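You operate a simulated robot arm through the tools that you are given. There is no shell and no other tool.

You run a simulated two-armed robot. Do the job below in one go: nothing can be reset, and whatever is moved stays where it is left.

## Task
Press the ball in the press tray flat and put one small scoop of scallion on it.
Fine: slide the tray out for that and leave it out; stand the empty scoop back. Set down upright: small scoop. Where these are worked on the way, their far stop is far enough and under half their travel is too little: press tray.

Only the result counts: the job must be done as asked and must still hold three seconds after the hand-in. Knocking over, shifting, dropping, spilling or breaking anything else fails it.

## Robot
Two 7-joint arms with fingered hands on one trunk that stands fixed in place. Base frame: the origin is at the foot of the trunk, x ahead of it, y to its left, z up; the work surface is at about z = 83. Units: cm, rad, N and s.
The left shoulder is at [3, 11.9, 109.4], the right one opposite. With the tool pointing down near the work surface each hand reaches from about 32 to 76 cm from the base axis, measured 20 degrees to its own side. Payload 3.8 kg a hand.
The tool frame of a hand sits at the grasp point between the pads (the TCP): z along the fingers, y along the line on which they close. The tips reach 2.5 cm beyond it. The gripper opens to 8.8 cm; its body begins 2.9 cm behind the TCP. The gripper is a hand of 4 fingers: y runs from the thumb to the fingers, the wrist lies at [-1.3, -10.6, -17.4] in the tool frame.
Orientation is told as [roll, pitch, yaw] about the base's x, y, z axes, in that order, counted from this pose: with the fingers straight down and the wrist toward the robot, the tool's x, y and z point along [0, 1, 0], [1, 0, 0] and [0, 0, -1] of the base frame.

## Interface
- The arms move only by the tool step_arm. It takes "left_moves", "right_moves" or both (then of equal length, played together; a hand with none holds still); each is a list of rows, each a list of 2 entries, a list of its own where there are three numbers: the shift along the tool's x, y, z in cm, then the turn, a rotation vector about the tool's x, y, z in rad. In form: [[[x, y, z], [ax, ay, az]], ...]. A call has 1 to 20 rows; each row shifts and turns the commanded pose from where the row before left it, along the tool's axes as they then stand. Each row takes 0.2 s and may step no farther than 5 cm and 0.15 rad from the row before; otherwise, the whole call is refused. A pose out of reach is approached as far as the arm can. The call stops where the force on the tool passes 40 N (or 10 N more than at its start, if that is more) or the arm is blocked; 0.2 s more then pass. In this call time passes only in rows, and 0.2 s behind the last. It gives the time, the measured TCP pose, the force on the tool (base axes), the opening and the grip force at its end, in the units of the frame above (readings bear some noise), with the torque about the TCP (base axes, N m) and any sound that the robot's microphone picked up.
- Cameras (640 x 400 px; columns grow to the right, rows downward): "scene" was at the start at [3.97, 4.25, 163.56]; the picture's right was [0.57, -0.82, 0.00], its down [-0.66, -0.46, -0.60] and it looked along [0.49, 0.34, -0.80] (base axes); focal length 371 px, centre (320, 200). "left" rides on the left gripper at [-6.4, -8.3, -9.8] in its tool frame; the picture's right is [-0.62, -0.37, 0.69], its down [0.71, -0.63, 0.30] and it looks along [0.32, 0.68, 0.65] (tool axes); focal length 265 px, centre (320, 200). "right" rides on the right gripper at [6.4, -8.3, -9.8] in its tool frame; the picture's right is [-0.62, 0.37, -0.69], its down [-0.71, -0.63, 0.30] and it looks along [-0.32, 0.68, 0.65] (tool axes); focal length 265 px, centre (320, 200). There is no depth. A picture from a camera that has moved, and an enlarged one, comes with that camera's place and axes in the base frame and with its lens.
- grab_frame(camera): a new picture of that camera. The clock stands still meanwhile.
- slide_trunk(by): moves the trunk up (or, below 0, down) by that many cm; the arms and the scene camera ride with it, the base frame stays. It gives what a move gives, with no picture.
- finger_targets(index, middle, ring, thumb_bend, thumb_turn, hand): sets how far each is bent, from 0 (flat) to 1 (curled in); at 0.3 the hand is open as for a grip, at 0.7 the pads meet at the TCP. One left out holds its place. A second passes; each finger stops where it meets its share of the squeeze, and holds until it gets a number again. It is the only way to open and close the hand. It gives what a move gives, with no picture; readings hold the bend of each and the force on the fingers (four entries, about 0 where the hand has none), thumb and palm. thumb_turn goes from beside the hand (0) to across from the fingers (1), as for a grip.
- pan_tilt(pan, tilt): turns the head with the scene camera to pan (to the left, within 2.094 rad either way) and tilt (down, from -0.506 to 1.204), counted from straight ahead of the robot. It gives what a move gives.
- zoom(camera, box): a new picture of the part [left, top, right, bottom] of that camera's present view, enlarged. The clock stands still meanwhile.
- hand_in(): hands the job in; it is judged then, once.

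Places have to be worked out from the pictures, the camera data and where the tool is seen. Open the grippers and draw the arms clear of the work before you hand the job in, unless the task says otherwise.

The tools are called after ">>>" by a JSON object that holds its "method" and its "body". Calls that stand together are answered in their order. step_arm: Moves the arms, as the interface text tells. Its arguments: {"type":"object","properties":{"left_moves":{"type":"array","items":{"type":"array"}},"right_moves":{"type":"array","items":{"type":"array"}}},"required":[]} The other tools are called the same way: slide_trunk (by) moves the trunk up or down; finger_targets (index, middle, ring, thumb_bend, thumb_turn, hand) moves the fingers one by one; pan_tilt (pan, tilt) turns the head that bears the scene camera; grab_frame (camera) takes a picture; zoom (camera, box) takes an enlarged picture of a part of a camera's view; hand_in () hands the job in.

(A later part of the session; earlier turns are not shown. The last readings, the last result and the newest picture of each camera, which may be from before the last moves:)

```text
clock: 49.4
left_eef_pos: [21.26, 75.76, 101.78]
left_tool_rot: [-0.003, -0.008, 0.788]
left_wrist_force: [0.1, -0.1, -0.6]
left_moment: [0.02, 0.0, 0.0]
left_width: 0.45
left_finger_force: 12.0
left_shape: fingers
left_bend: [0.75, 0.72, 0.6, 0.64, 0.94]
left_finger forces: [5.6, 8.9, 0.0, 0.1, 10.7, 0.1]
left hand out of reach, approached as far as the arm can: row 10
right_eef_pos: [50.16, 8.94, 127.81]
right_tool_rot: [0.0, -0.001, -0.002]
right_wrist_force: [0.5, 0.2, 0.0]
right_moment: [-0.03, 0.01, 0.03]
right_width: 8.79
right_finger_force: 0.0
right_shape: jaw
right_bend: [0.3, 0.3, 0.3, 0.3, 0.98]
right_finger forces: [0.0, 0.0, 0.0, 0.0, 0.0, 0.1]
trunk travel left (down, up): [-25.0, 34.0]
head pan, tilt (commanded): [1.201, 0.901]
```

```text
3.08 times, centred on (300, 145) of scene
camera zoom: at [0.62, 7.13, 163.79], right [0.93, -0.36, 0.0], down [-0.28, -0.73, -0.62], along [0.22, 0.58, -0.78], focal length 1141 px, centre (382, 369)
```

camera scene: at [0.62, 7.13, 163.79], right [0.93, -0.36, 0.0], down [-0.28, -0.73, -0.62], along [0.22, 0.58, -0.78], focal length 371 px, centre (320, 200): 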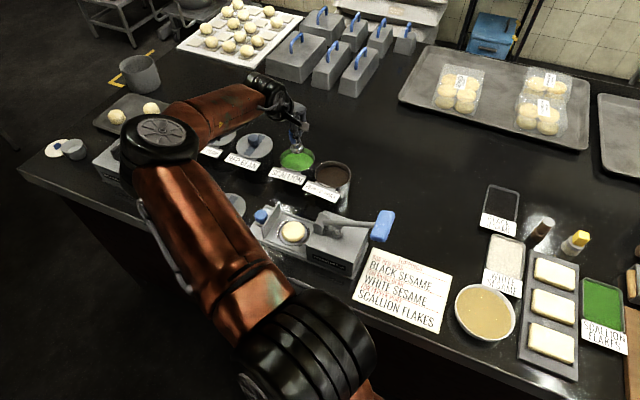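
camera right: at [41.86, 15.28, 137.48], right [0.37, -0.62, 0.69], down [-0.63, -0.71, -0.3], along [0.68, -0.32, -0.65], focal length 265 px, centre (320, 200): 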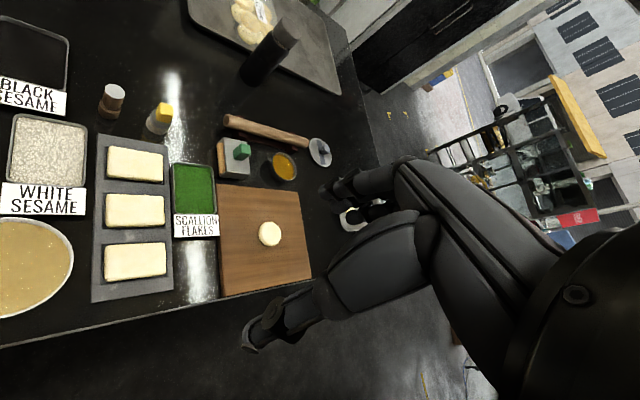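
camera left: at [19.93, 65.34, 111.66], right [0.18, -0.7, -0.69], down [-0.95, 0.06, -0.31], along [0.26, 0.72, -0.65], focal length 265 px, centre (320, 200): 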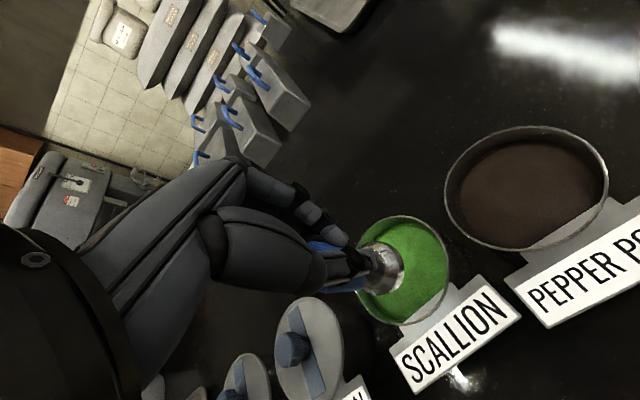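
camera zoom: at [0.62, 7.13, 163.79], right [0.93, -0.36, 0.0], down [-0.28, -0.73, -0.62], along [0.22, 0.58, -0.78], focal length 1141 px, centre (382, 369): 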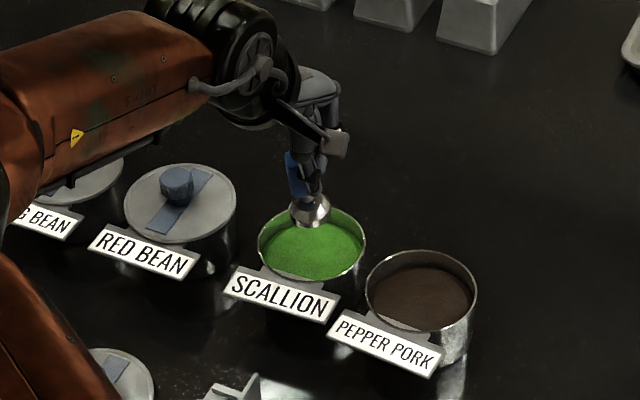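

The scoop has twisted and tilted ~12–15° in the grip: from the images the thumb and index sit near tool x ≈ −0.9, so I held the handle off-centre. To be safe I'll take it back to its spot, set it down and re-grip it centred under the thumb.

>>> {"method": "step_arm", "body": {"left_moves": [[[-3.9, -0.5, 0], [0, 0, 0]], [[-3.9, -0.5, 0], [0, 0, 0]], [[-3.9, -0.5, 0], [0, 0, 0]], [[-3.9, -0.5, 0], [0, 0, 0]], [[-3.9, -0.5, 0], [0, 0, 0]], [[-3.9, -0.5, 0], [0, 0, 0]], [[0, 0, 3.5], [0, 0, 0]], [[0, 0, 3.5], [0, 0, 0]]]}}

>>> {"method": "grab_frame", "body": {"camera": "left"}}

>>> {"method": "zoom", "body": {"camera": "scene", "box": [340, 150, 440, 230]}}

```text
clock: 51.2
left_eef_pos: [35.81, 57.24, 94.92]
left_tool_rot: [0.0, -0.009, 0.784]
left_wrist_force: [0.2, -1.0, -1.5]
left_moment: [0.0, 0.0, 0.0]
left_width: 0.41
left_finger_force: 12.3
left_shape: fingers
left_bend: [0.75, 0.72, 0.6, 0.64, 0.94]
left_finger forces: [5.1, 8.6, 0.0, 0.1, 10.6, 0.1]
right_eef_pos: [50.4, 8.85, 127.68]
right_tool_rot: [0.002, 0.001, 0.001]
right_wrist_force: [0.0, 0.4, 0.7]
right_moment: [0.01, 0.01, -0.02]
right_width: 8.76
right_finger_force: 0.0
right_shape: jaw
right_bend: [0.3, 0.3, 0.3, 0.3, 0.98]
right_finger forces: [0.0, 0.1, 0.0, 0.1, 0.1, 0.0]
trunk travel left (down, up): [-25.0, 34.0]
head pan, tilt (commanded): [1.201, 0.901]
```

```text
taken
camera left: at [34.48, 46.66, 104.74], right [0.18, -0.69, -0.7], down [-0.95, 0.06, -0.31], along [0.26, 0.72, -0.65], focal length 265 px, centre (320, 200)
```

left: 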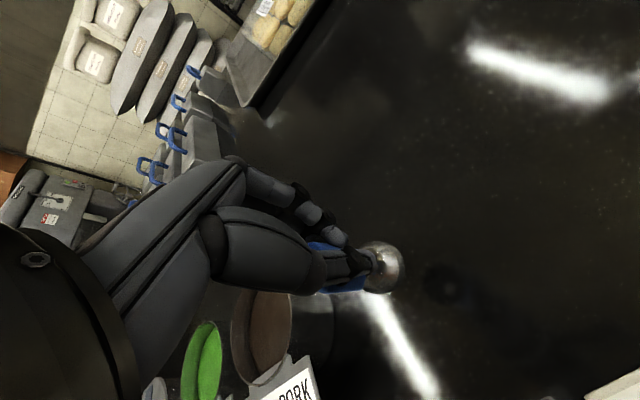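

```text
5.00 times, centred on (390, 190) of scene
camera zoom: at [0.74, 7.1, 163.79], right [0.93, -0.36, 0.0], down [-0.28, -0.73, -0.62], along [0.22, 0.58, -0.78], focal length 1854 px, centre (-30, 250)
```

zoom: 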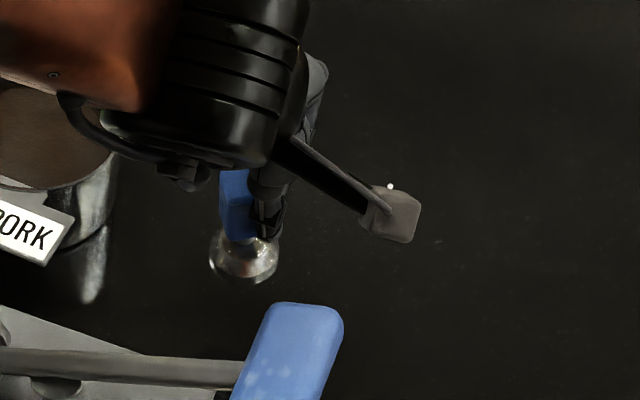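

Same tilt as before, scoop still secure. Lowering to the table surface, gently for the last centimetre.

>>> {"method": "step_arm", "body": {"left_moves": [[[0, 0, 2.5], [0, 0, 0]], [[0, 0, 1.6], [0, 0, 0]], [[0, 0, 0.3], [0, 0, 0]], [[0, 0, 0.3], [0, 0, 0]]]}}

>>> {"method": "zoom", "body": {"camera": "left", "box": [270, 190, 470, 340]}}

```text
clock: 52.2
left_eef_pos: [35.88, 57.09, 90.16]
left_tool_rot: [-0.001, -0.009, 0.785]
left_wrist_force: [-0.5, -0.3, -0.5]
left_moment: [0.03, -0.02, -0.01]
left_width: 0.44
left_finger_force: 11.6
left_shape: fingers
left_bend: [0.75, 0.72, 0.6, 0.64, 0.94]
left_finger forces: [5.1, 8.6, 0.0, 0.1, 10.6, 0.1]
right_eef_pos: [50.35, 8.83, 127.63]
right_tool_rot: [0.0, 0.0, 0.001]
right_wrist_force: [0.1, -0.6, 0.8]
right_moment: [0.02, -0.01, -0.03]
right_width: 8.74
right_finger_force: 0.0
right_shape: jaw
right_bend: [0.3, 0.3, 0.3, 0.3, 0.98]
right_finger forces: [0.0, 0.0, 0.0, 0.0, 0.0, 0.1]
trunk travel left (down, up): [-25.0, 34.0]
head pan, tilt (commanded): [1.201, 0.901]
```

```text
2.67 times, centred on (370, 265) of left
camera zoom: at [34.5, 46.66, 99.95], right [0.18, -0.7, -0.7], down [-0.95, 0.06, -0.31], along [0.26, 0.72, -0.65], focal length 708 px, centre (187, 27)
```

zoom: 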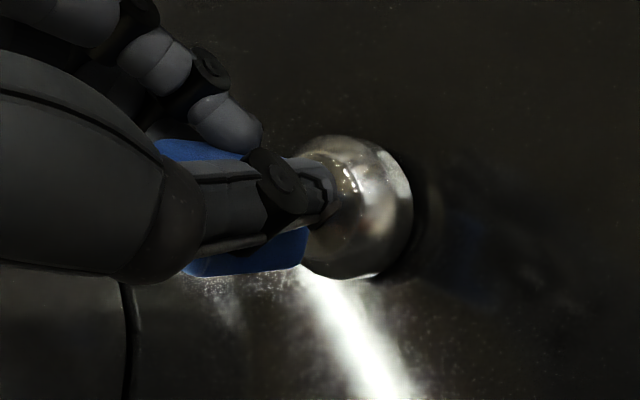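

Almost touching. A few 0.2 cm steps more until contact is felt.

>>> {"method": "step_arm", "body": {"left_moves": [[[0, 0, 0.2], [0, 0, 0]], [[0, 0, 0.2], [0, 0, 0]]]}}

>>> {"method": "step_arm", "body": {"left_moves": [[[0, 0, 0.2], [0, 0, 0]]]}}

>>> {"method": "zoom", "body": {"camera": "left", "box": [270, 190, 470, 340]}}

```text
clock: 52.8
left_eef_pos: [35.86, 57.13, 89.84]
left_tool_rot: [-0.003, -0.011, 0.784]
left_wrist_force: [1.3, 0.0, 2.6]
left_moment: [0.03, -0.01, -0.01]
left_width: 0.42
left_finger_force: 14.0
left_shape: fingers
left_bend: [0.75, 0.72, 0.6, 0.65, 0.94]
left_finger forces: [6.6, 9.8, 0.1, 0.0, 10.8, 0.0]
right_eef_pos: [50.32, 8.81, 127.73]
right_tool_rot: [0.0, -0.001, 0.0]
right_wrist_force: [0.5, 0.4, 0.5]
right_moment: [-0.01, -0.01, -0.02]
right_width: 8.79
right_finger_force: 0.1
right_shape: jaw
right_bend: [0.3, 0.3, 0.3, 0.3, 0.98]
right_finger forces: [0.0, 0.1, 0.0, 0.0, 0.0, 0.0]
trunk travel left (down, up): [-25.0, 34.0]
head pan, tilt (commanded): [1.201, 0.901]
```

```text
clock: 53.2
left_eef_pos: [35.81, 57.15, 89.57]
left_tool_rot: [0.001, -0.011, 0.783]
left_wrist_force: [2.2, 0.5, 5.4]
left_moment: [-0.05, 0.01, -0.01]
left_width: 0.4
left_finger_force: 13.4
left_shape: fingers
left_bend: [0.75, 0.72, 0.6, 0.65, 0.94]
left_finger forces: [6.5, 10.2, 0.1, 0.0, 10.8, 0.0]
right_eef_pos: [50.07, 8.8, 127.65]
right_tool_rot: [-0.001, 0.001, 0.002]
right_wrist_force: [0.3, 0.1, 1.1]
right_moment: [0.0, 0.01, 0.04]
right_width: 8.74
right_finger_force: 0.0
right_shape: jaw
right_bend: [0.3, 0.3, 0.3, 0.3, 0.98]
right_finger forces: [0.0, 0.0, 0.0, 0.0, 0.0, 0.1]
trunk travel left (down, up): [-25.0, 34.0]
head pan, tilt (commanded): [1.201, 0.901]
```

```text
2.67 times, centred on (370, 265) of left
camera zoom: at [34.47, 46.66, 99.43], right [0.18, -0.69, -0.7], down [-0.95, 0.06, -0.31], along [0.26, 0.72, -0.65], focal length 708 px, centre (187, 27)
```

zoom: 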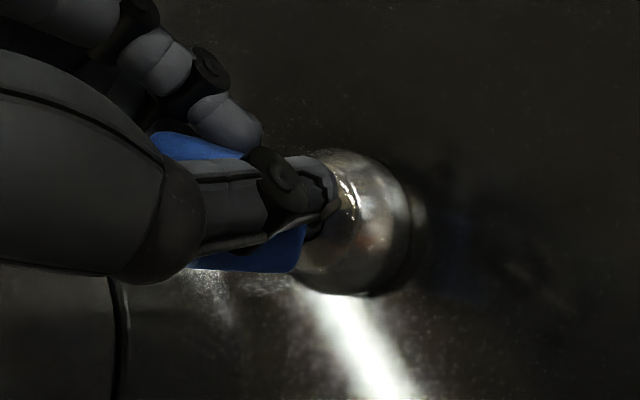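

The cup has squared itself against the table (5 N). Opening the fingers gently.

>>> {"method": "step_arm", "body": {"left_moves": [[[0, 0, -0.1], [0, 0, 0]]]}}

>>> {"method": "finger_targets", "body": {"hand": "left", "index": 0.6, "middle": 0.6, "ring": 0.5, "thumb_bend": 0.6}}

>>> {"method": "finger_targets", "body": {"hand": "left", "index": 0.5, "middle": 0.5, "ring": 0.5, "thumb_bend": 0.5}}

>>> {"method": "zoom", "body": {"camera": "left", "box": [270, 190, 470, 340]}}

>>> {"method": "zoom", "body": {"camera": "scene", "box": [340, 150, 440, 230]}}

```text
clock: 53.6
left_eef_pos: [35.85, 57.09, 89.72]
left_tool_rot: [0.0, -0.009, 0.786]
left_wrist_force: [1.6, -0.6, 3.8]
left_moment: [-0.03, 0.03, -0.01]
left_width: 0.39
left_finger_force: 13.4
left_shape: fingers
left_bend: [0.75, 0.72, 0.6, 0.65, 0.94]
left_finger forces: [6.1, 10.3, 0.0, 0.0, 11.0, 0.1]
right_eef_pos: [50.36, 8.95, 127.72]
right_tool_rot: [-0.001, -0.001, 0.001]
right_wrist_force: [0.3, 0.9, 0.4]
right_moment: [-0.01, 0.02, 0.01]
right_width: 8.77
right_finger_force: 0.0
right_shape: jaw
right_bend: [0.3, 0.3, 0.3, 0.3, 0.98]
right_finger forces: [0.0, 0.1, 0.0, 0.1, 0.1, 0.1]
trunk travel left (down, up): [-25.0, 34.0]
head pan, tilt (commanded): [1.201, 0.901]
```

```text
clock: 54.6
left_eef_pos: [35.85, 57.2, 89.5]
left_tool_rot: [0.001, -0.008, 0.786]
left_wrist_force: [-0.6, 0.4, -0.8]
left_moment: [0.04, 0.0, 0.03]
left_width: 1.98
left_finger_force: 0.0
left_shape: fingers
left_bend: [0.6, 0.6, 0.5, 0.6, 0.97]
left_finger forces: [0.0, 0.0, 0.0, 0.1, 0.2, 0.0]
right_eef_pos: [50.34, 8.88, 127.68]
right_tool_rot: [-0.001, 0.001, 0.0]
right_wrist_force: [0.6, -0.7, 0.8]
right_moment: [0.0, -0.03, 0.01]
right_width: 8.76
right_finger_force: 0.0
right_shape: jaw
right_bend: [0.3, 0.3, 0.3, 0.3, 0.98]
right_finger forces: [0.0, 0.0, 0.0, 0.1, 0.0, 0.0]
trunk travel left (down, up): [-25.0, 34.0]
head pan, tilt (commanded): [1.201, 0.901]
```

```text
clock: 55.6
left_eef_pos: [35.79, 57.2, 89.59]
left_tool_rot: [0.002, -0.009, 0.784]
left_wrist_force: [-0.3, 0.0, -0.8]
left_moment: [-0.02, 0.02, -0.01]
left_width: 4.1
left_finger_force: 0.2
left_shape: fingers
left_bend: [0.5, 0.5, 0.5, 0.5, 0.97]
left_finger forces: [0.1, 0.0, 0.0, 0.0, 0.1, 0.1]
right_eef_pos: [50.21, 8.8, 127.68]
right_tool_rot: [0.0, 0.001, 0.001]
right_wrist_force: [-1.2, 0.5, -0.1]
right_moment: [0.01, -0.01, 0.0]
right_width: 8.77
right_finger_force: 0.1
right_shape: jaw
right_bend: [0.3, 0.3, 0.3, 0.3, 0.98]
right_finger forces: [0.1, 0.0, 0.0, 0.0, 0.0, 0.0]
trunk travel left (down, up): [-25.0, 34.0]
head pan, tilt (commanded): [1.201, 0.901]
```

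```text
2.67 times, centred on (370, 265) of left
camera zoom: at [34.48, 46.67, 99.47], right [0.18, -0.69, -0.7], down [-0.95, 0.06, -0.31], along [0.26, 0.72, -0.65], focal length 708 px, centre (187, 27)
```

zoom: 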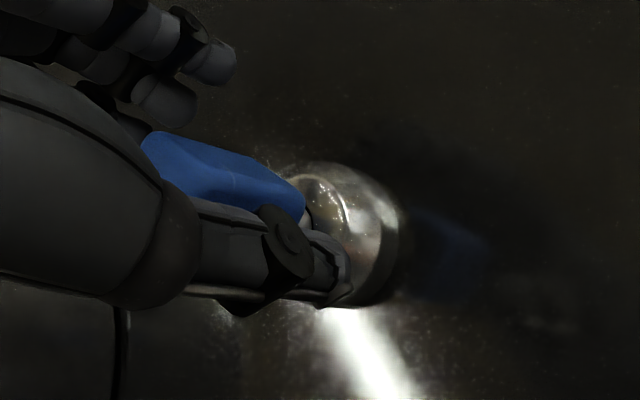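

```text
5.00 times, centred on (390, 190) of scene
camera zoom: at [0.68, 7.07, 163.79], right [0.93, -0.36, 0.0], down [-0.28, -0.73, -0.62], along [0.22, 0.58, -0.78], focal length 1854 px, centre (-30, 250)
```

zoom: 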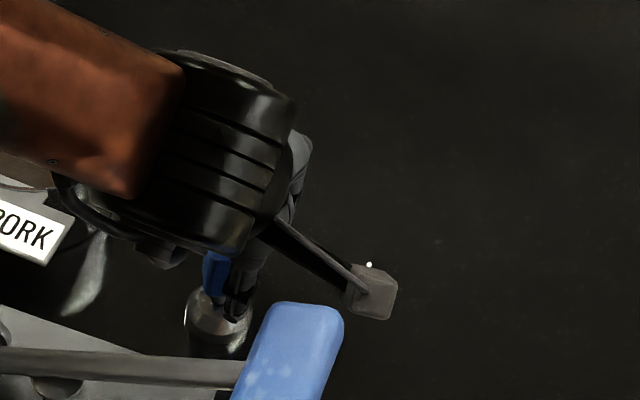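

The scoop stands again. I open fully and rise 6 cm to re-measure it before a centred re-grip.

>>> {"method": "finger_targets", "body": {"hand": "left", "index": 0.3, "middle": 0.3, "ring": 0.3, "thumb_bend": 0.3}}

>>> {"method": "step_arm", "body": {"left_moves": [[[0, 0, -2], [0, 0, 0]], [[0, 0, -2.5], [0, 0, 0]], [[0, 0, -3], [0, 0, 0]]]}}

>>> {"method": "zoom", "body": {"camera": "left", "box": [340, 220, 460, 310]}}

>>> {"method": "zoom", "body": {"camera": "scene", "box": [340, 150, 440, 230]}}

```text
clock: 56.6
left_eef_pos: [35.86, 57.16, 89.52]
left_tool_rot: [-0.001, -0.008, 0.785]
left_wrist_force: [0.6, -0.1, -0.1]
left_moment: [-0.01, -0.04, 0.0]
left_width: 8.43
left_finger_force: 0.0
left_shape: fingers
left_bend: [0.3, 0.3, 0.3, 0.3, 0.97]
left_finger forces: [0.0, 0.0, 0.1, 0.0, 0.1, 0.0]
right_eef_pos: [50.3, 8.79, 127.65]
right_tool_rot: [0.0, 0.0, 0.0]
right_wrist_force: [0.6, 0.3, -0.2]
right_moment: [0.0, -0.01, 0.03]
right_width: 8.75
right_finger_force: 0.0
right_shape: jaw
right_bend: [0.3, 0.3, 0.3, 0.3, 0.98]
right_finger forces: [0.1, 0.0, 0.0, 0.0, 0.1, 0.0]
trunk travel left (down, up): [-25.0, 34.0]
head pan, tilt (commanded): [1.201, 0.901]
```

```text
clock: 57.4
left_eef_pos: [35.77, 57.11, 97.04]
left_tool_rot: [-0.002, -0.008, 0.785]
left_wrist_force: [-0.1, -0.7, -0.2]
left_moment: [0.0, -0.01, 0.01]
left_width: 8.47
left_finger_force: 0.0
left_shape: fingers
left_bend: [0.3, 0.3, 0.3, 0.3, 0.97]
left_finger forces: [0.1, 0.0, 0.0, 0.0, 0.1, 0.0]
right_eef_pos: [50.19, 8.74, 127.7]
right_tool_rot: [0.0, 0.0, 0.0]
right_wrist_force: [-0.2, -0.5, 0.4]
right_moment: [0.03, 0.04, 0.02]
right_width: 8.78
right_finger_force: 0.1
right_shape: jaw
right_bend: [0.3, 0.3, 0.3, 0.3, 0.98]
right_finger forces: [0.1, 0.1, 0.0, 0.0, 0.0, 0.0]
trunk travel left (down, up): [-25.0, 34.0]
head pan, tilt (commanded): [1.201, 0.901]
```

```text
4.44 times, centred on (400, 265) of left
camera zoom: at [34.42, 46.58, 106.92], right [0.18, -0.69, -0.7], down [-0.95, 0.06, -0.31], along [0.26, 0.72, -0.65], focal length 1180 px, centre (-36, -89)
```

zoom: 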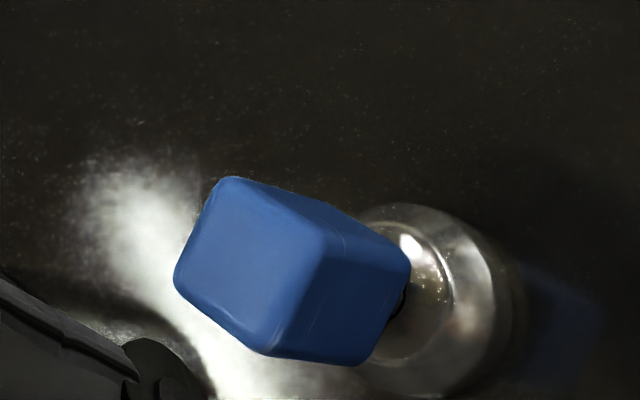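

```text
5.00 times, centred on (390, 190) of scene
camera zoom: at [0.66, 6.99, 163.8], right [0.93, -0.36, 0.0], down [-0.28, -0.73, -0.62], along [0.22, 0.58, -0.78], focal length 1854 px, centre (-30, 250)
```

zoom: 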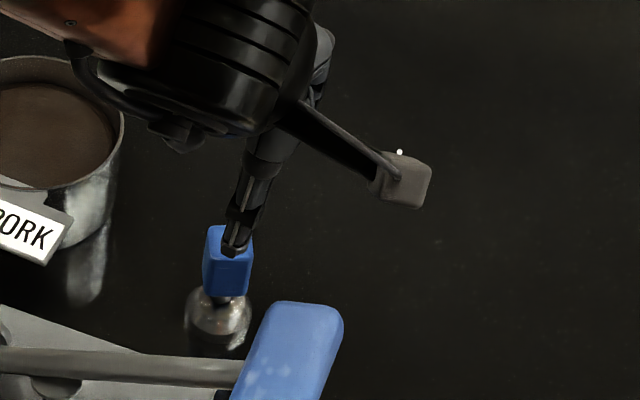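

The scoop now stands at about (34.85, 56.67) with its handle yawed 20°. I turn the hand to yaw ≈ 1.13 rad so the fingers meet its faces squarely, with the handle centred nearer the index/thumb line.

>>> {"method": "step_arm", "body": {"left_moves": [[[0, 0, 0], [0, 0, -0.115]], [[0, 0, 0], [0, 0, -0.115]], [[0, 0, 0], [0, 0, -0.115]]]}}

>>> {"method": "step_arm", "body": {"left_moves": [[[1.0, -0.79, 0], [0, 0, 0]]]}}

>>> {"method": "zoom", "body": {"camera": "left", "box": [320, 220, 460, 325]}}

>>> {"method": "zoom", "body": {"camera": "scene", "box": [340, 150, 440, 230]}}

```text
clock: 58.2
left_eef_pos: [35.65, 57.16, 97.05]
left_tool_rot: [-0.003, -0.006, 1.132]
left_wrist_force: [-0.1, -0.1, -0.3]
left_moment: [0.01, 0.0, 0.0]
left_width: 8.45
left_finger_force: 0.0
left_shape: fingers
left_bend: [0.3, 0.3, 0.3, 0.3, 0.97]
left_finger forces: [0.0, 0.0, 0.0, 0.0, 0.1, 0.1]
right_eef_pos: [50.25, 8.87, 127.83]
right_tool_rot: [0.001, 0.001, -0.001]
right_wrist_force: [0.4, 0.5, 0.4]
right_moment: [0.01, 0.01, 0.01]
right_width: 8.76
right_finger_force: 0.1
right_shape: jaw
right_bend: [0.3, 0.3, 0.3, 0.3, 0.98]
right_finger forces: [0.1, 0.1, 0.1, 0.1, 0.0, 0.0]
trunk travel left (down, up): [-25.0, 34.0]
head pan, tilt (commanded): [1.201, 0.901]
```

```text
clock: 58.6
left_eef_pos: [34.49, 56.82, 97.18]
left_tool_rot: [-0.004, -0.009, 1.133]
left_wrist_force: [-0.4, 0.4, 0.2]
left_moment: [-0.02, 0.01, -0.02]
left_width: 8.45
left_finger_force: 0.0
left_shape: fingers
left_bend: [0.3, 0.3, 0.3, 0.3, 0.97]
left_finger forces: [0.0, 0.0, 0.0, 0.1, 0.1, 0.0]
right_eef_pos: [50.13, 8.83, 127.71]
right_tool_rot: [0.0, 0.001, 0.0]
right_wrist_force: [-0.1, -0.1, 0.4]
right_moment: [-0.01, 0.0, 0.01]
right_width: 8.78
right_finger_force: 0.2
right_shape: jaw
right_bend: [0.3, 0.3, 0.3, 0.3, 0.98]
right_finger forces: [0.1, 0.1, 0.0, 0.0, 0.0, 0.0]
trunk travel left (down, up): [-25.0, 34.0]
head pan, tilt (commanded): [1.201, 0.901]
```

```text
3.81 times, centred on (390, 272) of left
camera zoom: at [36.74, 46.51, 106.98], right [0.41, -0.59, -0.69], down [-0.91, -0.27, -0.31], along [0.0, 0.76, -0.65], focal length 1011 px, centre (53, -76)
```

zoom: 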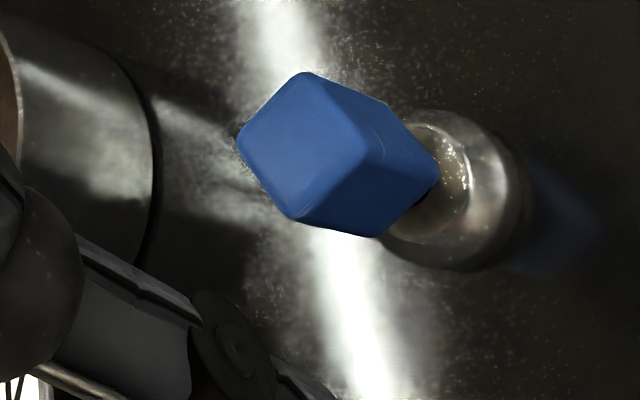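

```text
5.00 times, centred on (390, 190) of scene
camera zoom: at [0.61, 7.07, 163.8], right [0.93, -0.36, 0.0], down [-0.28, -0.73, -0.62], along [0.22, 0.58, -0.78], focal length 1854 px, centre (-30, 250)
```

zoom: 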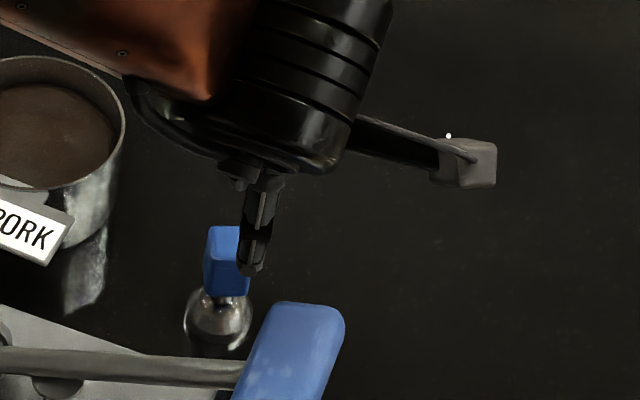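

Now the handle is square to the fingers, centred at tool (−0.35, +0.15). Descending onto it.

>>> {"method": "step_arm", "body": {"left_moves": [[[0, 0.15, 2.5], [0, 0, 0]], [[0, 0, 2.5], [0, 0, 0]], [[0, 0, 1.4], [0, 0, 0]], [[0, 0, 1.1], [0, 0, 0]]]}}

>>> {"method": "finger_targets", "body": {"hand": "left", "index": 0.55, "middle": 0.55, "ring": 0.5, "thumb_bend": 0.55}}

>>> {"method": "zoom", "body": {"camera": "left", "box": [270, 190, 430, 310]}}

>>> {"method": "zoom", "body": {"camera": "scene", "box": [320, 130, 460, 240]}}

```text
clock: 59.6
left_eef_pos: [34.52, 57.06, 89.66]
left_tool_rot: [-0.002, -0.007, 1.132]
left_wrist_force: [-0.7, -0.2, -0.4]
left_moment: [-0.02, 0.03, 0.02]
left_width: 8.43
left_finger_force: 0.1
left_shape: fingers
left_bend: [0.3, 0.3, 0.3, 0.3, 0.97]
left_finger forces: [0.0, 0.0, 0.1, 0.1, 0.0, 0.0]
right_eef_pos: [50.21, 8.86, 127.8]
right_tool_rot: [0.0, 0.0, 0.0]
right_wrist_force: [-0.5, 0.7, -0.4]
right_moment: [0.04, 0.03, -0.02]
right_width: 8.77
right_finger_force: 0.0
right_shape: jaw
right_bend: [0.3, 0.3, 0.3, 0.3, 0.98]
right_finger forces: [0.1, 0.0, 0.0, 0.0, 0.0, 0.0]
trunk travel left (down, up): [-25.0, 34.0]
head pan, tilt (commanded): [1.201, 0.901]
```

```text
clock: 60.6
left_eef_pos: [34.53, 57.03, 89.64]
left_tool_rot: [-0.005, -0.005, 1.133]
left_wrist_force: [0.3, 0.0, 0.1]
left_moment: [0.05, -0.03, -0.01]
left_width: 3.16
left_finger_force: 0.2
left_shape: fingers
left_bend: [0.55, 0.55, 0.5, 0.55, 0.97]
left_finger forces: [0.2, 0.1, 0.0, 0.0, 0.0, 0.1]
right_eef_pos: [50.23, 8.93, 127.59]
right_tool_rot: [0.001, 0.0, -0.001]
right_wrist_force: [0.3, 0.4, 0.2]
right_moment: [-0.01, -0.02, -0.03]
right_width: 8.77
right_finger_force: 0.1
right_shape: jaw
right_bend: [0.3, 0.3, 0.3, 0.3, 0.98]
right_finger forces: [0.0, 0.0, 0.1, 0.0, 0.0, 0.0]
trunk travel left (down, up): [-25.0, 34.0]
head pan, tilt (commanded): [1.201, 0.901]
```

```text
3.33 times, centred on (350, 250) of left
camera zoom: at [36.92, 46.67, 99.49], right [0.41, -0.59, -0.69], down [-0.91, -0.26, -0.31], along [0.0, 0.76, -0.65], focal length 885 px, centre (220, 33)
```

zoom: 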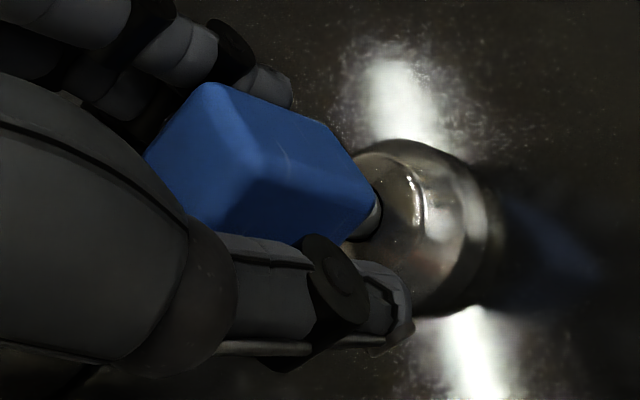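

```text
3.64 times, centred on (390, 185) of scene
camera zoom: at [0.68, 7.07, 163.79], right [0.93, -0.36, 0.0], down [-0.28, -0.73, -0.62], along [0.22, 0.58, -0.78], focal length 1348 px, centre (66, 254)
```

zoom: 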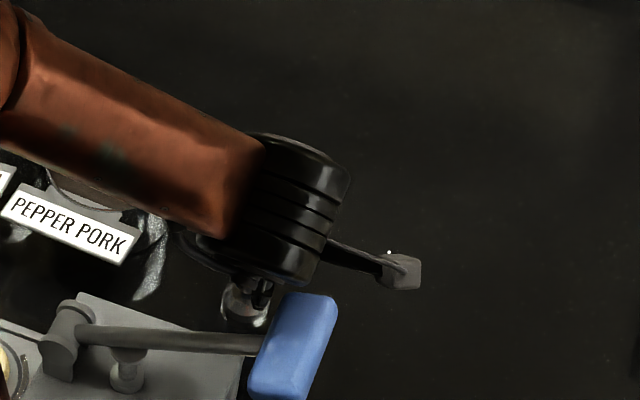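

The fingers touch first; shifting 0.5 cm toward the finger side to centre, then gripping mainly with index and thumb.

>>> {"method": "step_arm", "body": {"left_moves": [[[0, 0.5, 0], [0, 0, 0]]]}}

>>> {"method": "finger_targets", "body": {"hand": "left", "index": 0.68, "middle": 0.64, "ring": 0.5, "thumb_bend": 0.68}}

>>> {"method": "zoom", "body": {"camera": "left", "box": [270, 190, 430, 310]}}

```text
clock: 61.0
left_eef_pos: [34.92, 57.44, 89.58]
left_tool_rot: [-0.005, -0.007, 1.132]
left_wrist_force: [0.6, 0.0, -0.1]
left_moment: [0.0, 0.01, 0.01]
left_width: 3.11
left_finger_force: 0.1
left_shape: fingers
left_bend: [0.55, 0.55, 0.5, 0.55, 0.97]
left_finger forces: [0.0, 0.0, 0.1, 0.0, 0.0, 0.1]
right_eef_pos: [50.18, 8.93, 127.67]
right_tool_rot: [0.0, 0.0, -0.001]
right_wrist_force: [0.2, -0.4, 0.2]
right_moment: [0.0, -0.01, 0.02]
right_width: 8.74
right_finger_force: 0.0
right_shape: jaw
right_bend: [0.3, 0.3, 0.3, 0.3, 0.98]
right_finger forces: [0.0, 0.0, 0.0, 0.0, 0.1, 0.0]
trunk travel left (down, up): [-25.0, 34.0]
head pan, tilt (commanded): [1.201, 0.901]
```

```text
clock: 62.0
left_eef_pos: [34.86, 57.52, 89.6]
left_tool_rot: [-0.003, -0.005, 1.13]
left_wrist_force: [0.4, 0.3, -0.5]
left_moment: [0.03, 0.01, -0.01]
left_width: 1.67
left_finger_force: 4.8
left_shape: fingers
left_bend: [0.62, 0.63, 0.5, 0.62, 0.97]
left_finger forces: [3.5, 1.2, 0.0, 0.0, 4.4, 0.1]
right_eef_pos: [50.29, 8.88, 127.76]
right_tool_rot: [0.0, -0.001, 0.0]
right_wrist_force: [-0.3, 0.5, 0.4]
right_moment: [0.0, 0.04, -0.01]
right_width: 8.76
right_finger_force: 0.0
right_shape: jaw
right_bend: [0.3, 0.3, 0.3, 0.3, 0.98]
right_finger forces: [0.1, 0.0, 0.1, 0.0, 0.0, 0.0]
trunk travel left (down, up): [-25.0, 34.0]
head pan, tilt (commanded): [1.201, 0.901]
```

```text
3.33 times, centred on (350, 250) of left
camera zoom: at [37.12, 47.11, 99.47], right [0.41, -0.59, -0.69], down [-0.91, -0.26, -0.31], along [0.0, 0.76, -0.65], focal length 885 px, centre (220, 33)
```

zoom: 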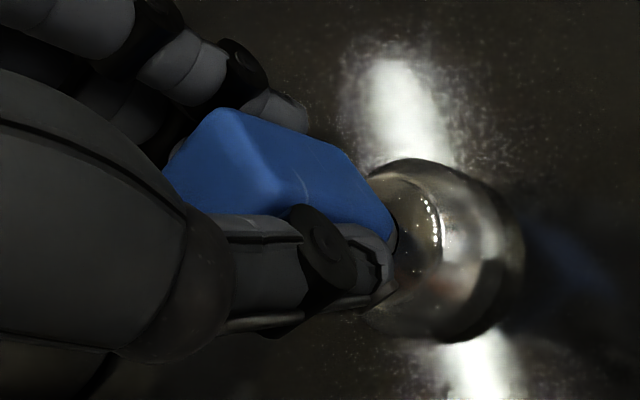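

A good symmetric grip (index 3.5, middle 1.2, thumb 4.4 N). Tightening and lifting slowly.

>>> {"method": "finger_targets", "body": {"hand": "left", "index": 0.74, "middle": 0.68, "ring": 0.5, "thumb_bend": 0.74}}

>>> {"method": "step_arm", "body": {"left_moves": [[[0, 0, -0.5], [0, 0, 0]], [[0, 0, -1.0], [0, 0, 0]], [[0, 0, -2.0], [0, 0, 0]], [[0, 0, -2.0], [0, 0, 0]]]}}

>>> {"method": "zoom", "body": {"camera": "left", "box": [270, 190, 430, 310]}}

>>> {"method": "zoom", "body": {"camera": "scene", "box": [320, 130, 440, 230]}}

```text
clock: 63.0
left_eef_pos: [34.86, 57.43, 89.62]
left_tool_rot: [-0.004, -0.007, 1.131]
left_wrist_force: [-0.1, 0.5, 0.3]
left_moment: [-0.03, 0.01, 0.0]
left_width: 1.53
left_finger_force: 11.5
left_shape: fingers
left_bend: [0.72, 0.65, 0.5, 0.62, 0.96]
left_finger forces: [9.3, 2.1, 0.1, 0.2, 11.5, 0.0]
right_eef_pos: [50.14, 8.95, 127.72]
right_tool_rot: [-0.001, 0.0, 0.0]
right_wrist_force: [-0.1, -0.1, 0.7]
right_moment: [0.03, -0.03, -0.03]
right_width: 8.75
right_finger_force: 0.2
right_shape: jaw
right_bend: [0.3, 0.3, 0.3, 0.3, 0.98]
right_finger forces: [0.1, 0.0, 0.0, 0.0, 0.0, 0.0]
trunk travel left (down, up): [-25.0, 34.0]
head pan, tilt (commanded): [1.201, 0.901]
```

```text
clock: 64.0
left_eef_pos: [34.81, 57.52, 95.07]
left_tool_rot: [-0.005, -0.008, 1.131]
left_wrist_force: [-0.3, -0.3, -0.7]
left_moment: [0.05, 0.02, -0.01]
left_width: 1.53
left_finger_force: 11.7
left_shape: fingers
left_bend: [0.72, 0.65, 0.5, 0.62, 0.96]
left_finger forces: [9.4, 2.1, 0.0, 0.0, 11.5, 0.1]
right_eef_pos: [50.19, 8.76, 127.61]
right_tool_rot: [-0.001, 0.0, 0.001]
right_wrist_force: [-0.6, 0.1, -0.3]
right_moment: [0.02, 0.0, -0.01]
right_width: 8.76
right_finger_force: 0.0
right_shape: jaw
right_bend: [0.3, 0.3, 0.3, 0.3, 0.98]
right_finger forces: [0.1, 0.0, 0.0, 0.0, 0.0, 0.0]
trunk travel left (down, up): [-25.0, 34.0]
head pan, tilt (commanded): [1.201, 0.901]
```

```text
3.33 times, centred on (350, 250) of left
camera zoom: at [37.04, 47.15, 105.01], right [0.41, -0.59, -0.69], down [-0.91, -0.26, -0.31], along [0.0, 0.76, -0.65], focal length 885 px, centre (220, 33)
```

zoom: 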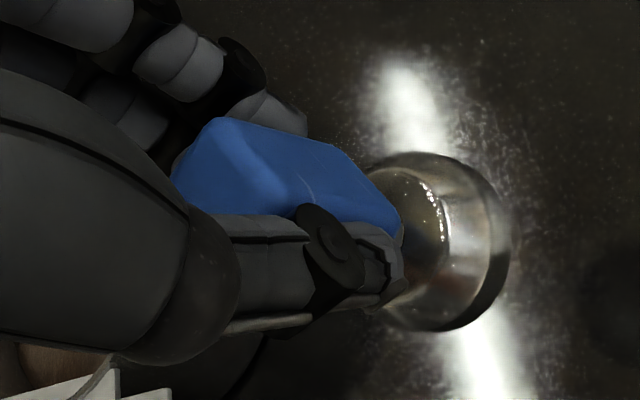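

```text
4.00 times, centred on (380, 180) of scene
camera zoom: at [0.66, 7.04, 163.8], right [0.93, -0.36, 0.0], down [-0.28, -0.73, -0.62], along [0.22, 0.58, -0.78], focal length 1483 px, centre (80, 280)
```

zoom: 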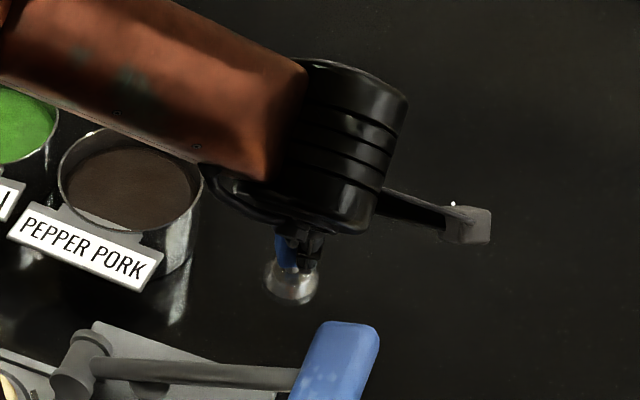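

The scoop now hangs upright in the grip. Lifting to z≈99 and carrying it to the near half of the scallion bowl.

>>> {"method": "step_arm", "body": {"left_moves": [[[0, 0, -2.0], [0, 0, 0]], [[0, 0, -2.0], [0, 0, 0]], [[3.04, 1.61, 0], [0, 0, 0]], [[3.04, 1.61, 0], [0, 0, 0]], [[3.04, 1.61, 0], [0, 0, 0]], [[3.04, 1.61, 0], [0, 0, 0]], [[3.04, 1.61, 0], [0, 0, 0]], [[3.04, 1.61, 0], [0, 0, 0]], [[3.06, 1.61, 0], [0, 0, 0]]]}}

>>> {"method": "zoom", "body": {"camera": "left", "box": [260, 180, 500, 340]}}

>>> {"method": "zoom", "body": {"camera": "scene", "box": [250, 80, 350, 210]}}

```text
clock: 66.0
left_eef_pos: [20.15, 76.73, 98.98]
left_tool_rot: [-0.004, -0.008, 1.131]
left_wrist_force: [-0.2, -0.8, -0.5]
left_moment: [0.0, 0.0, -0.03]
left_width: 1.54
left_finger_force: 10.6
left_shape: fingers
left_bend: [0.72, 0.66, 0.5, 0.62, 0.96]
left_finger forces: [9.6, 2.0, 0.0, 0.0, 11.5, 0.1]
right_eef_pos: [50.18, 9.02, 127.78]
right_tool_rot: [-0.002, 0.001, 0.0]
right_wrist_force: [-0.3, -0.3, 0.6]
right_moment: [0.0, 0.01, -0.02]
right_width: 8.76
right_finger_force: 0.0
right_shape: jaw
right_bend: [0.3, 0.3, 0.3, 0.3, 0.98]
right_finger forces: [0.1, 0.1, 0.0, 0.0, 0.0, 0.0]
trunk travel left (down, up): [-25.0, 34.0]
head pan, tilt (commanded): [1.201, 0.901]
```

```text
2.50 times, centred on (380, 260) of left
camera zoom: at [22.44, 66.38, 108.9], right [0.41, -0.59, -0.69], down [-0.91, -0.26, -0.31], along [0.0, 0.76, -0.65], focal length 664 px, centre (170, 50)
```

zoom: 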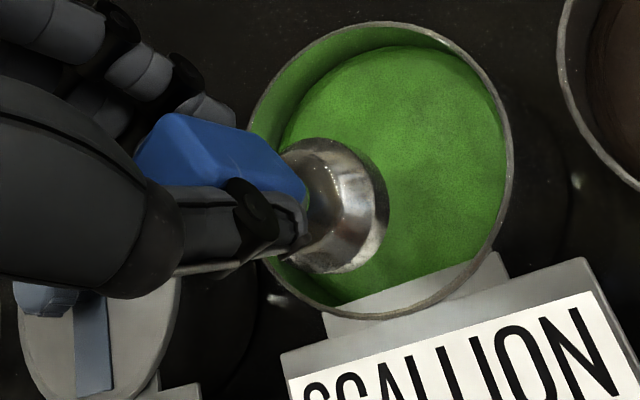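

```text
3.08 times, centred on (300, 145) of scene
camera zoom: at [0.59, 7.16, 163.79], right [0.93, -0.36, 0.0], down [-0.28, -0.73, -0.62], along [0.23, 0.58, -0.78], focal length 1141 px, centre (382, 369)
```

zoom: 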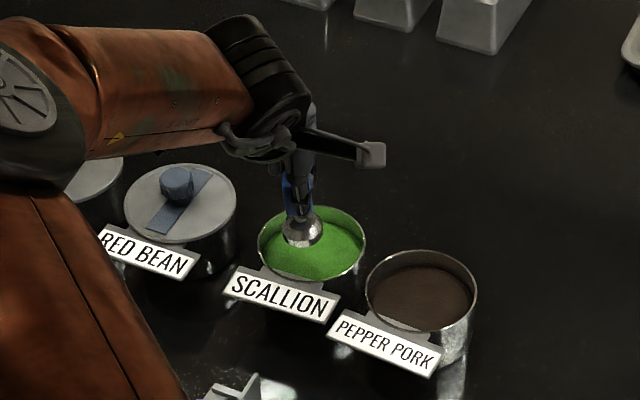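

The scoop is over the bowl; centring it a bit more (bowl centre ≈ (21.4, 77.2), fill surface ≈ 88) and lowering to just above the fill.

>>> {"method": "step_arm", "body": {"left_moves": [[[-0.9, 0.6, 0], [0, 0, 0]], [[0, 0, 2.0], [0, 0, 0]], [[0, 0, 1.5], [0, 0, 0]], [[0, 0, 0.8], [0, 0, 0]]]}}

>>> {"method": "zoom", "body": {"camera": "left", "box": [260, 180, 500, 340]}}

>>> {"method": "zoom", "body": {"camera": "scene", "box": [250, 110, 350, 200]}}

```text
clock: 67.0
left_eef_pos: [21.47, 76.95, 94.69]
left_tool_rot: [-0.004, -0.005, 1.132]
left_wrist_force: [-0.2, 0.4, -1.0]
left_moment: [0.01, -0.01, 0.03]
left_width: 1.53
left_finger_force: 11.7
left_shape: fingers
left_bend: [0.72, 0.66, 0.5, 0.62, 0.96]
left_finger forces: [9.5, 2.0, 0.0, 0.0, 11.4, 0.1]
right_eef_pos: [50.2, 8.77, 127.67]
right_tool_rot: [-0.001, 0.0, 0.0]
right_wrist_force: [0.7, -0.9, -0.7]
right_moment: [-0.05, 0.0, 0.0]
right_width: 8.75
right_finger_force: 0.0
right_shape: jaw
right_bend: [0.3, 0.3, 0.3, 0.3, 0.98]
right_finger forces: [0.1, 0.0, 0.1, 0.1, 0.0, 0.1]
trunk travel left (down, up): [-25.0, 34.0]
head pan, tilt (commanded): [1.201, 0.901]
```

```text
2.50 times, centred on (380, 260) of left
camera zoom: at [23.69, 66.5, 104.58], right [0.41, -0.59, -0.69], down [-0.91, -0.26, -0.31], along [0.0, 0.76, -0.65], focal length 664 px, centre (170, 50)
```

zoom: 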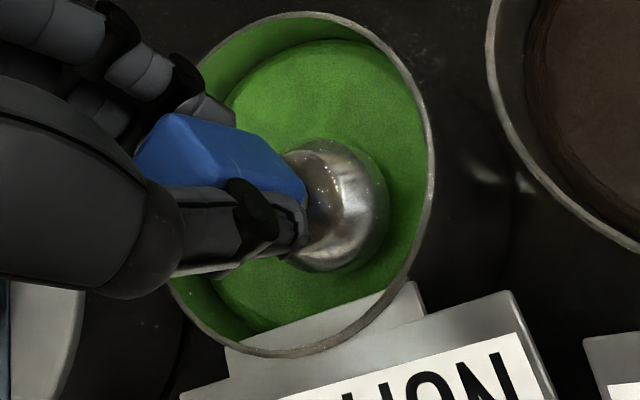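

```text
4.44 times, centred on (300, 155) of scene
camera zoom: at [0.66, 7.11, 163.79], right [0.93, -0.36, 0.0], down [-0.28, -0.73, -0.62], along [0.22, 0.58, -0.78], focal length 1648 px, centre (409, 400)
```

zoom: 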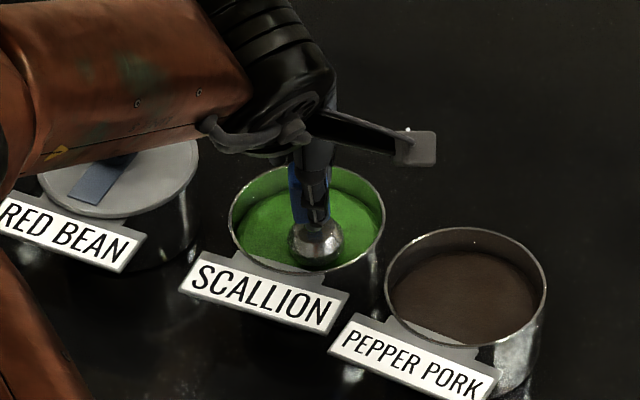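

Cup is centred and at the fill surface. Pushing it down into the scallion in small steps.

>>> {"method": "step_arm", "body": {"left_moves": [[[0, 0, 0.5], [0, 0, 0]], [[0, 0, 0.5], [0, 0, 0]], [[0, 0, 0.5], [0, 0, 0]]]}}

>>> {"method": "zoom", "body": {"camera": "left", "box": [260, 180, 500, 340]}}

>>> {"method": "zoom", "body": {"camera": "scene", "box": [270, 130, 340, 190]}}

```text
clock: 67.8
left_eef_pos: [21.67, 76.88, 93.49]
left_tool_rot: [-0.004, -0.01, 1.132]
left_wrist_force: [1.3, 0.6, 5.1]
left_moment: [-0.06, 0.01, 0.0]
left_width: 1.55
left_finger_force: 12.3
left_shape: fingers
left_bend: [0.72, 0.66, 0.5, 0.63, 0.96]
left_finger forces: [10.0, 2.4, 0.0, 0.0, 11.4, 0.0]
right_eef_pos: [50.27, 8.86, 127.81]
right_tool_rot: [0.001, -0.001, 0.0]
right_wrist_force: [0.7, 1.4, -0.3]
right_moment: [-0.01, -0.02, -0.01]
right_width: 8.77
right_finger_force: 0.2
right_shape: jaw
right_bend: [0.3, 0.3, 0.3, 0.3, 0.98]
right_finger forces: [0.0, 0.1, 0.0, 0.1, 0.1, 0.0]
trunk travel left (down, up): [-25.0, 34.0]
head pan, tilt (commanded): [1.201, 0.901]
```

```text
2.50 times, centred on (380, 260) of left
camera zoom: at [23.79, 66.53, 103.33], right [0.41, -0.59, -0.69], down [-0.91, -0.26, -0.31], along [0.0, 0.76, -0.65], focal length 664 px, centre (170, 50)
```

zoom: 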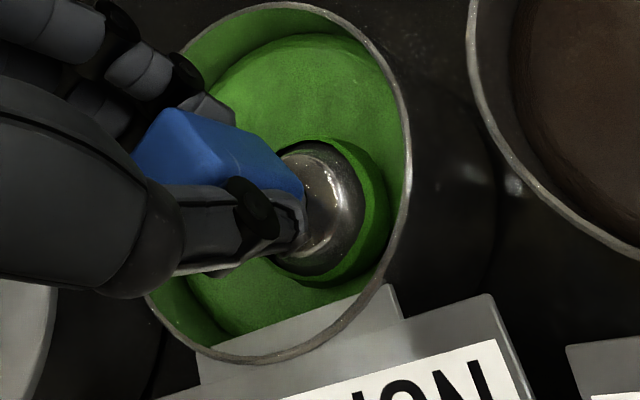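

```text
6.67 times, centred on (305, 160) of scene
camera zoom: at [0.67, 6.97, 163.81], right [0.93, -0.36, 0.0], down [-0.28, -0.73, -0.62], along [0.22, 0.58, -0.78], focal length 2472 px, centre (420, 467)
```

zoom: 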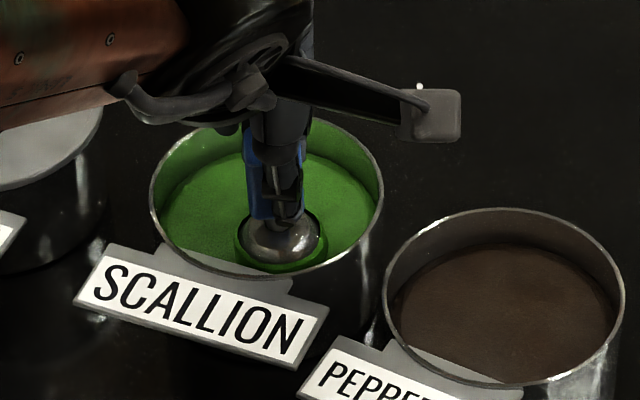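

The cup is entering the scallion (5 N resistance). Going slightly deeper.

>>> {"method": "step_arm", "body": {"left_moves": [[[0, 0, 0.4], [0, 0, 0]], [[0, 0, 0.4], [0, 0, 0]]]}}

>>> {"method": "zoom", "body": {"camera": "left", "box": [260, 180, 500, 340]}}

>>> {"method": "zoom", "body": {"camera": "scene", "box": [270, 130, 340, 190]}}

```text
clock: 68.4
left_eef_pos: [21.39, 76.87, 92.87]
left_tool_rot: [-0.004, -0.015, 1.132]
left_wrist_force: [1.6, 4.7, 20.8]
left_moment: [-0.01, -0.14, -0.01]
left_width: 1.51
left_finger_force: 14.7
left_shape: fingers
left_bend: [0.72, 0.65, 0.5, 0.64, 0.96]
left_finger forces: [13.4, 3.3, 0.1, 0.0, 12.2, 0.0]
right_eef_pos: [50.29, 8.65, 127.78]
right_tool_rot: [0.001, 0.0, -0.002]
right_wrist_force: [0.8, -0.1, -0.1]
right_moment: [-0.02, 0.0, -0.01]
right_width: 8.75
right_finger_force: 0.0
right_shape: jaw
right_bend: [0.3, 0.3, 0.3, 0.3, 0.98]
right_finger forces: [0.1, 0.1, 0.0, 0.0, 0.1, 0.0]
trunk travel left (down, up): [-25.0, 34.0]
head pan, tilt (commanded): [1.201, 0.901]
```

```text
2.50 times, centred on (380, 260) of left
camera zoom: at [23.74, 66.49, 102.7], right [0.41, -0.59, -0.7], down [-0.91, -0.26, -0.32], along [0.0, 0.76, -0.65], focal length 664 px, centre (170, 50)
```

zoom: 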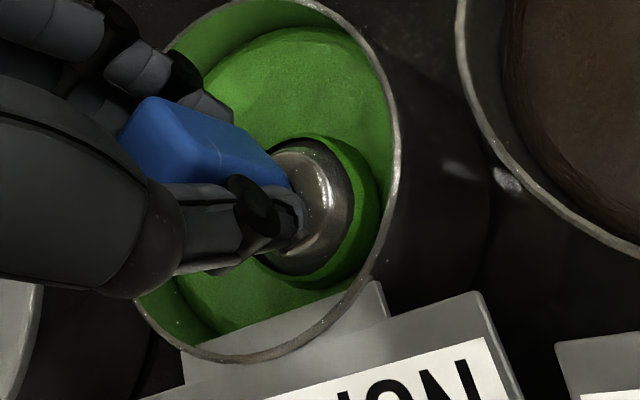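

```text
6.67 times, centred on (305, 160) of scene
camera zoom: at [0.6, 6.82, 163.83], right [0.93, -0.36, 0.0], down [-0.28, -0.73, -0.62], along [0.22, 0.58, -0.78], focal length 2472 px, centre (420, 467)
```

zoom: 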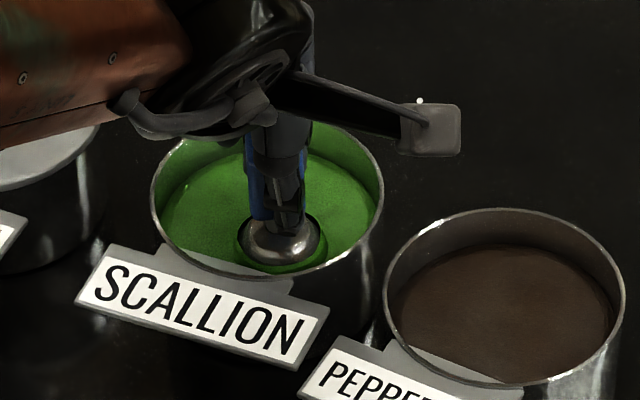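

20 N of resistance: the cup is well packed. Lifting straight up out of the bowl and looking at the cup.

>>> {"method": "step_arm", "body": {"left_moves": [[[0, 0, -0.5], [0, 0, 0]], [[0, 0, -1.0], [0, 0, 0]], [[0, 0, -1.5], [0, 0, 0]], [[0, 0, -2.0], [0, 0, 0]], [[0, 0, -2.0], [0, 0, 0]]]}}

>>> {"method": "zoom", "body": {"camera": "left", "box": [260, 180, 500, 340]}}

>>> {"method": "zoom", "body": {"camera": "scene", "box": [270, 120, 340, 190]}}

```text
clock: 69.6
left_eef_pos: [21.33, 76.71, 99.56]
left_tool_rot: [-0.003, -0.007, 1.131]
left_wrist_force: [-0.2, -0.3, -1.8]
left_moment: [-0.01, 0.01, 0.01]
left_width: 1.53
left_finger_force: 11.6
left_shape: fingers
left_bend: [0.72, 0.65, 0.5, 0.63, 0.96]
left_finger forces: [9.6, 1.9, 0.0, 0.0, 11.5, 0.0]
right_eef_pos: [50.23, 8.85, 127.79]
right_tool_rot: [0.001, 0.0, -0.001]
right_wrist_force: [0.0, -0.7, -0.2]
right_moment: [-0.02, -0.01, 0.01]
right_width: 8.76
right_finger_force: 0.2
right_shape: jaw
right_bend: [0.3, 0.3, 0.3, 0.3, 0.98]
right_finger forces: [0.0, 0.0, 0.0, 0.0, 0.0, 0.0]
trunk travel left (down, up): [-25.0, 34.0]
head pan, tilt (commanded): [1.201, 0.901]
```

```text
2.50 times, centred on (380, 260) of left
camera zoom: at [23.62, 66.48, 109.43], right [0.41, -0.59, -0.69], down [-0.91, -0.26, -0.31], along [0.0, 0.76, -0.65], focal length 664 px, centre (170, 50)
```

zoom: 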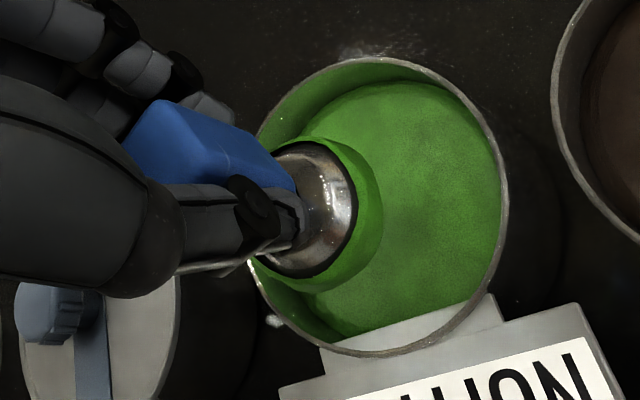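

```text
5.71 times, centred on (305, 155) of scene
camera zoom: at [0.67, 7.04, 163.79], right [0.93, -0.36, 0.0], down [-0.28, -0.73, -0.62], along [0.22, 0.58, -0.78], focal length 2119 px, centre (406, 457)
```

zoom: 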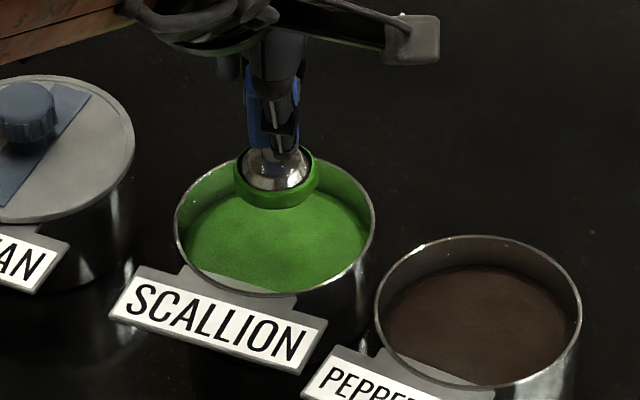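

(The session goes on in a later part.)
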